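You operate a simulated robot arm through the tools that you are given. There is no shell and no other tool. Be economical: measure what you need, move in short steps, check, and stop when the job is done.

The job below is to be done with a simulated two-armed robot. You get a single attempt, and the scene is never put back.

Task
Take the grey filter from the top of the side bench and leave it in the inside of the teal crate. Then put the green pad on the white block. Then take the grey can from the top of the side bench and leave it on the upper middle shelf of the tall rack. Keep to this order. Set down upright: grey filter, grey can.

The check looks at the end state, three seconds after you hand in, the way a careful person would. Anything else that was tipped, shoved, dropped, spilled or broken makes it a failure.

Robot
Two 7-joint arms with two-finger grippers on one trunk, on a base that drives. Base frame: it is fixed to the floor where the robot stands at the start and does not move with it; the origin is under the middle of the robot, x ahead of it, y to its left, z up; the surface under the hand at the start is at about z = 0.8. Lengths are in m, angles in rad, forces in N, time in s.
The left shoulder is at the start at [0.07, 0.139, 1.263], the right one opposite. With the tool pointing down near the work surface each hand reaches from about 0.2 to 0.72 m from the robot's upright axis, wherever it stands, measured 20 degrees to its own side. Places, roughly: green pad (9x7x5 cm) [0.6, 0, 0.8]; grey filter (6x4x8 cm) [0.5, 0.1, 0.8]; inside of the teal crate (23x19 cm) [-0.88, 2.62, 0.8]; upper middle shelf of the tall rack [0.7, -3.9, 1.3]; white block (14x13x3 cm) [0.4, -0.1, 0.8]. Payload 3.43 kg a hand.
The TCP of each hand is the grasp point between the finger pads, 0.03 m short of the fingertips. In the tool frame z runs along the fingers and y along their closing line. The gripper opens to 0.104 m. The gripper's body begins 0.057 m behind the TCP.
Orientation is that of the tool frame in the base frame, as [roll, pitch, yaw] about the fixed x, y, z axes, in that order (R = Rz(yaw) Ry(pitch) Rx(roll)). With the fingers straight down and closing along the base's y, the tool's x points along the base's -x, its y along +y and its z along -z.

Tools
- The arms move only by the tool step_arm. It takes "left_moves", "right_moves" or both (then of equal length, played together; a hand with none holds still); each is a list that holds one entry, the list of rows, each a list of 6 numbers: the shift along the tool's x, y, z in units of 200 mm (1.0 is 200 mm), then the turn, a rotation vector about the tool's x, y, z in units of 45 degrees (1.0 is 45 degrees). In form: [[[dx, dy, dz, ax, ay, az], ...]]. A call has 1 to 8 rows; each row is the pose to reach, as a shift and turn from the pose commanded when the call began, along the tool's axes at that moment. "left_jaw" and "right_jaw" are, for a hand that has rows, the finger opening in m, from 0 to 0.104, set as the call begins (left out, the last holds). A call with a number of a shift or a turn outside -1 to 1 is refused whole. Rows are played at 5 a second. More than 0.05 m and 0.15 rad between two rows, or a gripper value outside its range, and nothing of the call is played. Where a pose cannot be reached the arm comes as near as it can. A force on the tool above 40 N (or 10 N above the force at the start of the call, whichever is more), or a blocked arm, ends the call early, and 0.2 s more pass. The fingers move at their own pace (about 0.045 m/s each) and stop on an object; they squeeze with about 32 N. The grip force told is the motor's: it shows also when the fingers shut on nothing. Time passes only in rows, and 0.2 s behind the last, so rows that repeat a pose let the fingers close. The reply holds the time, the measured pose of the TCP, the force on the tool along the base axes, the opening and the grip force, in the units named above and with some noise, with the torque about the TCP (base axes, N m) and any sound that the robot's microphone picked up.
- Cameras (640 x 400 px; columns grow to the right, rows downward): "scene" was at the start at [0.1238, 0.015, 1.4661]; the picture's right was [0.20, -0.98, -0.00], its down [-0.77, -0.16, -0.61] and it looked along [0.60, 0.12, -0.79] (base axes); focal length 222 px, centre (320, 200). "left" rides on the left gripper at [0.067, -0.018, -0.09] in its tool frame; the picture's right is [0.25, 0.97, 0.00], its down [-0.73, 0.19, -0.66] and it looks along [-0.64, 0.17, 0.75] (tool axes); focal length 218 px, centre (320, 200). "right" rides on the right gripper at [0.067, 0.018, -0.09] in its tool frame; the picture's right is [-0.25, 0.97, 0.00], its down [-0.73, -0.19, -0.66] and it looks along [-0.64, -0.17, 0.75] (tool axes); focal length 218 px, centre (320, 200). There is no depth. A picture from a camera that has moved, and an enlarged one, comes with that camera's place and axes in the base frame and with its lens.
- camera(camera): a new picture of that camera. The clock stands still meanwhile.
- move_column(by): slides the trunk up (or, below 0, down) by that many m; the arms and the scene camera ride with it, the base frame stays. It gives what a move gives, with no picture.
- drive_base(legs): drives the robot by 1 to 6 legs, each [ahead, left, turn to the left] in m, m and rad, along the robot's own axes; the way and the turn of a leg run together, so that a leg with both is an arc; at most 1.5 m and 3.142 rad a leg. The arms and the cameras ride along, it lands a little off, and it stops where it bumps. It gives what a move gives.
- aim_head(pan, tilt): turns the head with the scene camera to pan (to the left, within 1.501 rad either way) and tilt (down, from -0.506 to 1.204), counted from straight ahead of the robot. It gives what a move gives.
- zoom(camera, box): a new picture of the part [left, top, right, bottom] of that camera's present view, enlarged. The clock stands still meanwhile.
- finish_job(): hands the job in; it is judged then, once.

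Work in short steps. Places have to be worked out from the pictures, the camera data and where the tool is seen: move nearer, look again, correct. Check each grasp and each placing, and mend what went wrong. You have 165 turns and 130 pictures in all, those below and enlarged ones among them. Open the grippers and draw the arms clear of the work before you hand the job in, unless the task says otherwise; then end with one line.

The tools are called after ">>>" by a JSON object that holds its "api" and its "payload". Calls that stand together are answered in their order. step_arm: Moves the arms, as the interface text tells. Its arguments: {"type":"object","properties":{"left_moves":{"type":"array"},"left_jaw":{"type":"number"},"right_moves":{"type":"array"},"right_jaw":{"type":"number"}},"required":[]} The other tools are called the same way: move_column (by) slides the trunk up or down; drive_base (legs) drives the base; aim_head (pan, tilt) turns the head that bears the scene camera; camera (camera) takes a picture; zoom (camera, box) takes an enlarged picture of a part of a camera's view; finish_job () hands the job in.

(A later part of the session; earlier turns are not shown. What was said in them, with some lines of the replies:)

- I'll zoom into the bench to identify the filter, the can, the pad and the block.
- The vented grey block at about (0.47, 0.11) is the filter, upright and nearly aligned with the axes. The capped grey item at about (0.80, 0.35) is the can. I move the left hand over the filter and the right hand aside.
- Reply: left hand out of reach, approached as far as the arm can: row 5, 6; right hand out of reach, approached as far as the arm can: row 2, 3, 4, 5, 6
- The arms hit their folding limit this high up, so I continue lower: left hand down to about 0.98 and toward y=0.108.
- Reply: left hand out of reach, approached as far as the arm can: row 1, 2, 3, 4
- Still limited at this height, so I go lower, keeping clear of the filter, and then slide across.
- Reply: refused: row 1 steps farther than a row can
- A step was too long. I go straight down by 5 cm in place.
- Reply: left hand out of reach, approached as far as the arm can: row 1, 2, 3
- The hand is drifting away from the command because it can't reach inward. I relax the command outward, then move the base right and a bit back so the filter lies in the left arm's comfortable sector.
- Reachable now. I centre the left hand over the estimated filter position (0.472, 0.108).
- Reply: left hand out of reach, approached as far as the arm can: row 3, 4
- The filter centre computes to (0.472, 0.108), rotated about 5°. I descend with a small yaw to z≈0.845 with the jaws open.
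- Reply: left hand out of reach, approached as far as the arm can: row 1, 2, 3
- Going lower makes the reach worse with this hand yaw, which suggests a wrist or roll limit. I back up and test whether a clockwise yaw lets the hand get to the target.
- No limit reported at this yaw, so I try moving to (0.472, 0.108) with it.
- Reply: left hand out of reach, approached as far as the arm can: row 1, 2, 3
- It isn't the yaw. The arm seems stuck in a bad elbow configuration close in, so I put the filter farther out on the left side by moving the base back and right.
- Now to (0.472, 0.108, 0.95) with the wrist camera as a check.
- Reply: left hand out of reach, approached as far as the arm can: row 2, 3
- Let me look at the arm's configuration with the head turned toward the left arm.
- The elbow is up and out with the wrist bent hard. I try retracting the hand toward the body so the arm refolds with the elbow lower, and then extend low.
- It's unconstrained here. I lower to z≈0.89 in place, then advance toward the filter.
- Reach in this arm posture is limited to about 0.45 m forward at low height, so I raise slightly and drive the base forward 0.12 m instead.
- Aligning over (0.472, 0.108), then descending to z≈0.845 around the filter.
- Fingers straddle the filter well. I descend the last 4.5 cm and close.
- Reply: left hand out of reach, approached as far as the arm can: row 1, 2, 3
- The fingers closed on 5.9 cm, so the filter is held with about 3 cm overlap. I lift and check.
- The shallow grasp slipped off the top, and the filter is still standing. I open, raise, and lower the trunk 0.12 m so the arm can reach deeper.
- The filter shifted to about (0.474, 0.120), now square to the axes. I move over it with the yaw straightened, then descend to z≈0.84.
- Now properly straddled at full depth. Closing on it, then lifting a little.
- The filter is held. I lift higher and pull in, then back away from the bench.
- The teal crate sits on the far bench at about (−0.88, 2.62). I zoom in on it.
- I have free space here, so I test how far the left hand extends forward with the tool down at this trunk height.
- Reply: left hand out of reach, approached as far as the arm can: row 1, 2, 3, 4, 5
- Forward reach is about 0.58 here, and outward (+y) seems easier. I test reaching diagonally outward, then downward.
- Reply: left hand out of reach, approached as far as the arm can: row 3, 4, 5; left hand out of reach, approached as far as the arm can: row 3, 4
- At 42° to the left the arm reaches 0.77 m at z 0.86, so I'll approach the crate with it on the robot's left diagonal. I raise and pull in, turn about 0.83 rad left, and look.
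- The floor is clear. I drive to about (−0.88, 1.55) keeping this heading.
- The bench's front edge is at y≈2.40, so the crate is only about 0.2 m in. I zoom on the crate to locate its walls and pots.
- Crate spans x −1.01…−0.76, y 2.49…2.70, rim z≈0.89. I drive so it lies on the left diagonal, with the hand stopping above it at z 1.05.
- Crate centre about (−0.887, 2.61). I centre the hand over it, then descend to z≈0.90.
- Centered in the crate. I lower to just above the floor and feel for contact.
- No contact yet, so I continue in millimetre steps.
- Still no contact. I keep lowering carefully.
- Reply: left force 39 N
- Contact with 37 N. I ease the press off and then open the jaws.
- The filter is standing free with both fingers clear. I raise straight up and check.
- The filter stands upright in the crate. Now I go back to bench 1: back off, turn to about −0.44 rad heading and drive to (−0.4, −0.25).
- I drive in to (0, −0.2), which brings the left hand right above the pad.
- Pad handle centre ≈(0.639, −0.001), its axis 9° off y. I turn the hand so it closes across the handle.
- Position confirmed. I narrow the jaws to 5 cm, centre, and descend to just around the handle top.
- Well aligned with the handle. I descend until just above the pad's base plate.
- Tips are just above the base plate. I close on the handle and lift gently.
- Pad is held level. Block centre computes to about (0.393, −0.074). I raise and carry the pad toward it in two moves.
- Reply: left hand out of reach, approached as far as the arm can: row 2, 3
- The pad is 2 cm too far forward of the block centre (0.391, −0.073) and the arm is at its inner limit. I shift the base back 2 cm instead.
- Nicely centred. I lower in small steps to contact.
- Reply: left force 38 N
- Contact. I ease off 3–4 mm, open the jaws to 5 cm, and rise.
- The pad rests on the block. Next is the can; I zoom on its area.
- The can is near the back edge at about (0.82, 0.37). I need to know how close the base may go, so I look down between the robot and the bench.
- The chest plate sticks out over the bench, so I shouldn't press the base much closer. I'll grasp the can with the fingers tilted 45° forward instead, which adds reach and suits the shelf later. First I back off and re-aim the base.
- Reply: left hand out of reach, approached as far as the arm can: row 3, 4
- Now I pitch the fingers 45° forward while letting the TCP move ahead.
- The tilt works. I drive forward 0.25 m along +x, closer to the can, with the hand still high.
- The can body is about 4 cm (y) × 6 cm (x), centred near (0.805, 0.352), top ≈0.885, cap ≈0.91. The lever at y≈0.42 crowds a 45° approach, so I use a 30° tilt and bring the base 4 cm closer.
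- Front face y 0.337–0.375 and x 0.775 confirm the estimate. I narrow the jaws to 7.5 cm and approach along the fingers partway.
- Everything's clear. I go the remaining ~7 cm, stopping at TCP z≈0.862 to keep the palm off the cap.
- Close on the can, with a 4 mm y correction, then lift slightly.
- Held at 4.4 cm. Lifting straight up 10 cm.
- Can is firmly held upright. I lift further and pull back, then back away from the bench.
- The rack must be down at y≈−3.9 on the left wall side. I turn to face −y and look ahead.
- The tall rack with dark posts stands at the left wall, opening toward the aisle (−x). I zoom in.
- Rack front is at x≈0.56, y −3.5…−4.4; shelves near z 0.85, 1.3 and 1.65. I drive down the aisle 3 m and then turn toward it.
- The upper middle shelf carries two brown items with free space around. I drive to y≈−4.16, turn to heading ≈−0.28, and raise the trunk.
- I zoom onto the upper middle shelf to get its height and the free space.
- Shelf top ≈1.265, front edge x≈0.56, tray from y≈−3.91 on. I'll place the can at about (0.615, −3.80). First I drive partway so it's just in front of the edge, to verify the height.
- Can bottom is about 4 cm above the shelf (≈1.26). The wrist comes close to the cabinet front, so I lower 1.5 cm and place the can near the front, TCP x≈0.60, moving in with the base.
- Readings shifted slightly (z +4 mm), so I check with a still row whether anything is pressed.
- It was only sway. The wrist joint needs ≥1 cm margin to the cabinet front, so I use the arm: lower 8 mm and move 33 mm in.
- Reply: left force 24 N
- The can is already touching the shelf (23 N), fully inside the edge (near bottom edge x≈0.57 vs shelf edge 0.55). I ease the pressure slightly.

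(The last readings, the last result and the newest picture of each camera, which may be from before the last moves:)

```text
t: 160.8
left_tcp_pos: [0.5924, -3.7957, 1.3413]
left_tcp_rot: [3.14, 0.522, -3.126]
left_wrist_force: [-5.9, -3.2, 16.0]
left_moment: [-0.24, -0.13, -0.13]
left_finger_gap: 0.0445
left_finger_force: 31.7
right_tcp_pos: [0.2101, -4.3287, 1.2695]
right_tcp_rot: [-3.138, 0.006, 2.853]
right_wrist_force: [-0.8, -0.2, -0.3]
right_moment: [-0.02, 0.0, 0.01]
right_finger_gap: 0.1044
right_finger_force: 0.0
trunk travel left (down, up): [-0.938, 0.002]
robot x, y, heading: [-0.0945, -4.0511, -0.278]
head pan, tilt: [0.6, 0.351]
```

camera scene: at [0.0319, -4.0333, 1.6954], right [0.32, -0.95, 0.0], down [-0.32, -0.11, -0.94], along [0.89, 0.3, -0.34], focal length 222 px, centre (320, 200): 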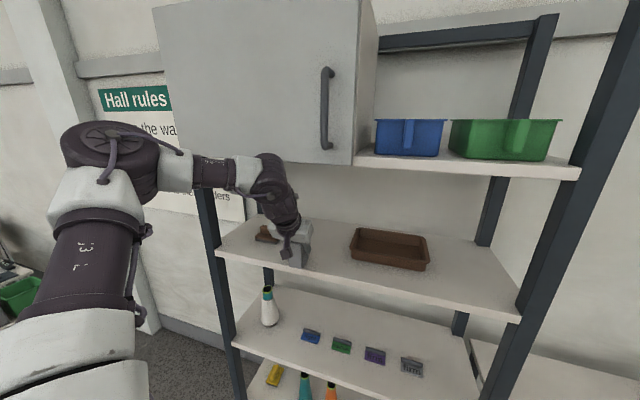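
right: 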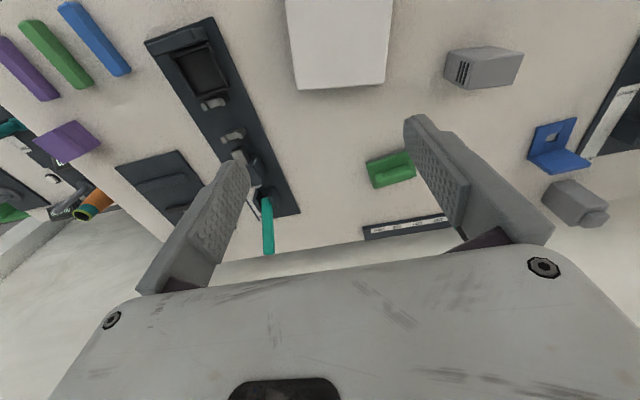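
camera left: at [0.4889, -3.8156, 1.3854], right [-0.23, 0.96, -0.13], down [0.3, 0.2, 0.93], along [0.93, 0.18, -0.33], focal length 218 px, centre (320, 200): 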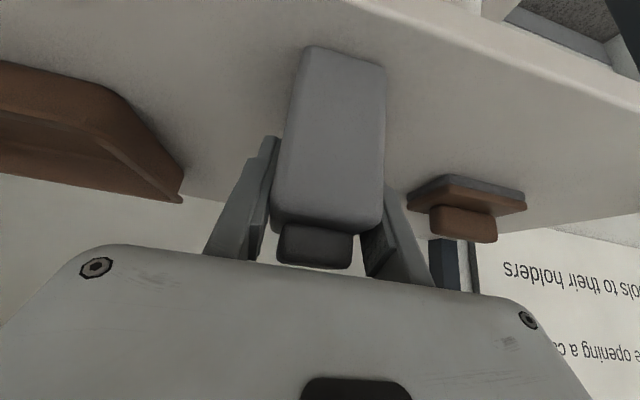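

>>> {"api": "step_arm", "payload": {"left_moves": [[[-0.003, 0, -0.005, 0, 0, 0], [-0.003, 0, -0.005, 0, 0, 0]]]}}

```text
t: 161.4
left_tcp_pos: [0.5945, -3.7948, 1.3427]
left_tcp_rot: [3.14, 0.519, -3.126]
left_wrist_force: [-3.1, -2.0, 8.7]
left_moment: [-0.22, -0.13, -0.11]
left_finger_gap: 0.0444
left_finger_force: 31.7
right_tcp_pos: [0.2122, -4.3281, 1.2681]
right_tcp_rot: [-3.138, 0.006, 2.853]
right_wrist_force: [-0.6, -0.6, 0.0]
right_moment: [-0.03, -0.02, 0.02]
right_finger_gap: 0.1038
right_finger_force: 0.1
trunk travel left (down, up): [-0.938, 0.002]
robot x, y, heading: [-0.0915, -4.0477, -0.277]
head pan, tilt: [0.6, 0.351]
```

Light contact now. I release by opening the jaws to 8 cm.

>>> {"api": "step_arm", "payload": {"left_moves": [[[0, 0, 0, 0, 0, 0], [0, 0, 0, 0, 0, 0], [0, 0, 0, 0, 0, 0]]], "left_jaw": 0.08}}

>>> {"api": "camera", "payload": {"camera": "left"}}

>>> {"api": "zoom", "payload": {"camera": "scene", "box": [200, 130, 360, 290]}}

```text
t: 162.2
left_tcp_pos: [0.5955, -3.7937, 1.3409]
left_tcp_rot: [-3.142, 0.521, -3.126]
left_wrist_force: [-0.1, 0.9, -0.1]
left_moment: [-0.02, 0.02, 0.0]
left_finger_gap: 0.0804
left_finger_force: 0.1
right_tcp_pos: [0.2135, -4.3281, 1.2687]
right_tcp_rot: [-3.136, 0.004, 2.853]
right_wrist_force: [-1.0, -0.1, -0.3]
right_moment: [0.03, 0.0, 0.01]
right_finger_gap: 0.1039
right_finger_force: 0.1
trunk travel left (down, up): [-0.938, 0.002]
robot x, y, heading: [-0.0928, -4.0485, -0.281]
head pan, tilt: [0.6, 0.351]
```

```text
50 pictures are left
camera left: at [0.4935, -3.8139, 1.385], right [-0.24, 0.96, -0.13], down [0.3, 0.2, 0.93], along [0.92, 0.18, -0.34], focal length 218 px, centre (320, 200)
```

left: 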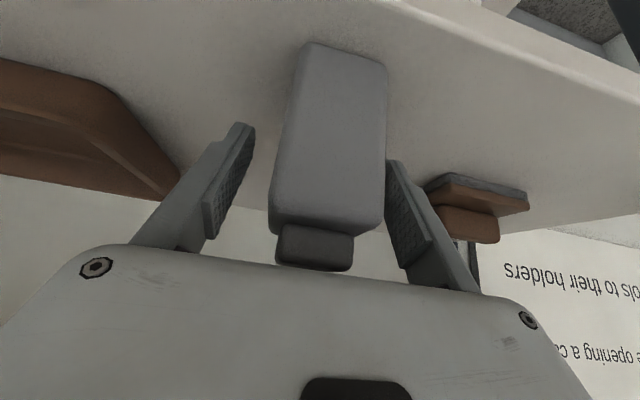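

```text
2.50 times, centred on (280, 210) of scene
camera zoom: at [0.0433, -4.0347, 1.6944], right [0.31, -0.95, 0.0], down [-0.33, -0.11, -0.94], along [0.89, 0.3, -0.34], focal length 556 px, centre (420, 175)
```

zoom: 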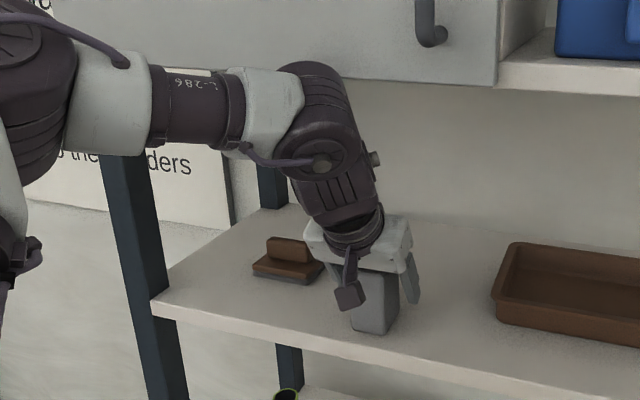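

Released and upright. I withdraw backward and slightly up.

>>> {"api": "step_arm", "payload": {"left_moves": [[[0.06, 0, -0.09, 0, 0, 0], [0.18, 0, -0.28, 0, 0, 0], [0.3, 0, -0.46, 0, 0, 0], [0.45, 0, -0.6, 0, 0, 0]]]}}

>>> {"api": "camera", "payload": {"camera": "scene"}}

```text
t: 163.2
left_tcp_pos: [0.4571, -3.7947, 1.3982]
left_tcp_rot: [3.141, 0.519, -3.124]
left_wrist_force: [-0.9, 0.5, -0.1]
left_moment: [-0.01, -0.05, 0.01]
left_finger_gap: 0.0799
left_finger_force: 0.0
right_tcp_pos: [0.2133, -4.3263, 1.269]
right_tcp_rot: [-3.136, 0.006, 2.852]
right_wrist_force: [0.4, 0.1, -0.3]
right_moment: [0.01, -0.03, 0.0]
right_finger_gap: 0.1039
right_finger_force: 0.0
trunk travel left (down, up): [-0.938, 0.002]
robot x, y, heading: [-0.093, -4.0493, -0.28]
head pan, tilt: [0.6, 0.351]
```

```text
48 pictures are left
camera scene: at [0.0419, -4.0338, 1.6945], right [0.31, -0.95, 0.0], down [-0.33, -0.11, -0.94], along [0.89, 0.3, -0.34], focal length 222 px, centre (320, 200)
```

scene: 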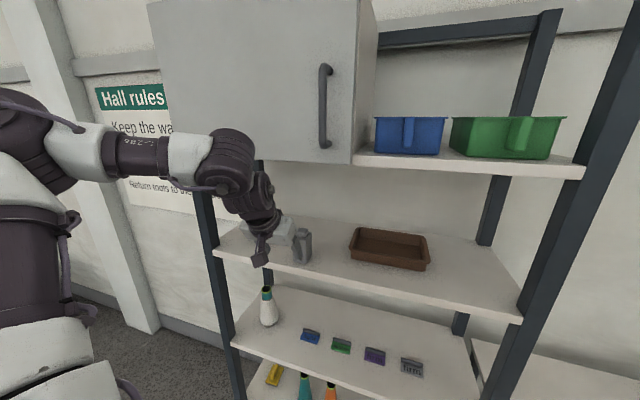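

The can stands upright on the upper middle shelf and the hand is clear. I back the base away and take a last look.

>>> {"api": "drive_base", "payload": {"legs": [[-0.4, -0.1, 0]]}}

>>> {"api": "zoom", "payload": {"camera": "scene", "box": [200, 150, 480, 330]}}

```text
t: 165.7
left_tcp_pos: [0.052, -3.7757, 1.3967]
left_tcp_rot: [-3.141, 0.517, -3.115]
left_wrist_force: [0.3, 0.1, 0.0]
left_moment: [0.02, 0.03, 0.02]
left_finger_gap: 0.08
left_finger_force: 0.1
right_tcp_pos: [-0.1872, -4.3122, 1.2674]
right_tcp_rot: [-3.136, 0.003, 2.862]
right_wrist_force: [1.1, 0.1, 0.4]
right_moment: [-0.01, 0.0, -0.02]
right_finger_gap: 0.1041
right_finger_force: 0.2
trunk travel left (down, up): [-0.938, 0.002]
robot x, y, heading: [-0.4979, -4.0342, -0.271]
head pan, tilt: [0.6, 0.351]
```

```text
2.22 times, centred on (340, 240) of scene
camera zoom: at [-0.3595, -4.02, 1.694], right [0.32, -0.95, 0.0], down [-0.33, -0.11, -0.94], along [0.89, 0.3, -0.35], focal length 494 px, centre (276, 111)
```

zoom: 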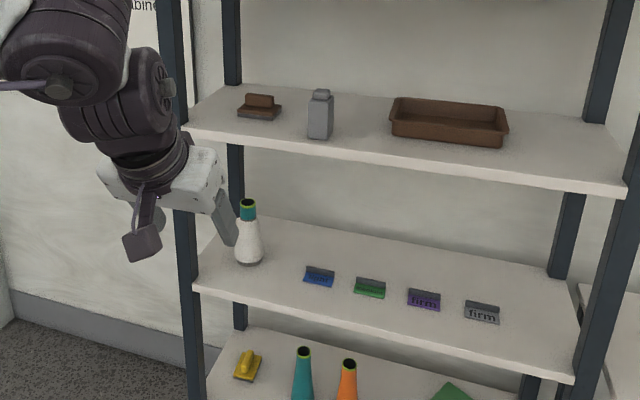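

The can stands upright on the upper middle shelf, the pad is on the block, and the filter is in the crate. The jaws are open and the arms are clear, so I hand in.

>>> {"api": "finish_job", "payload": {}}

```text
The job is handed in.
```

The job is handed in: the grey filter stands upright in the teal crate, the green pad is on the white block, and the grey can stands upright on the upper middle shelf of the tall rack. All three were done in that order. My first grasp of the filter slipped and moved it about 1 cm on the bench; it stayed upright, and the second grasp held.
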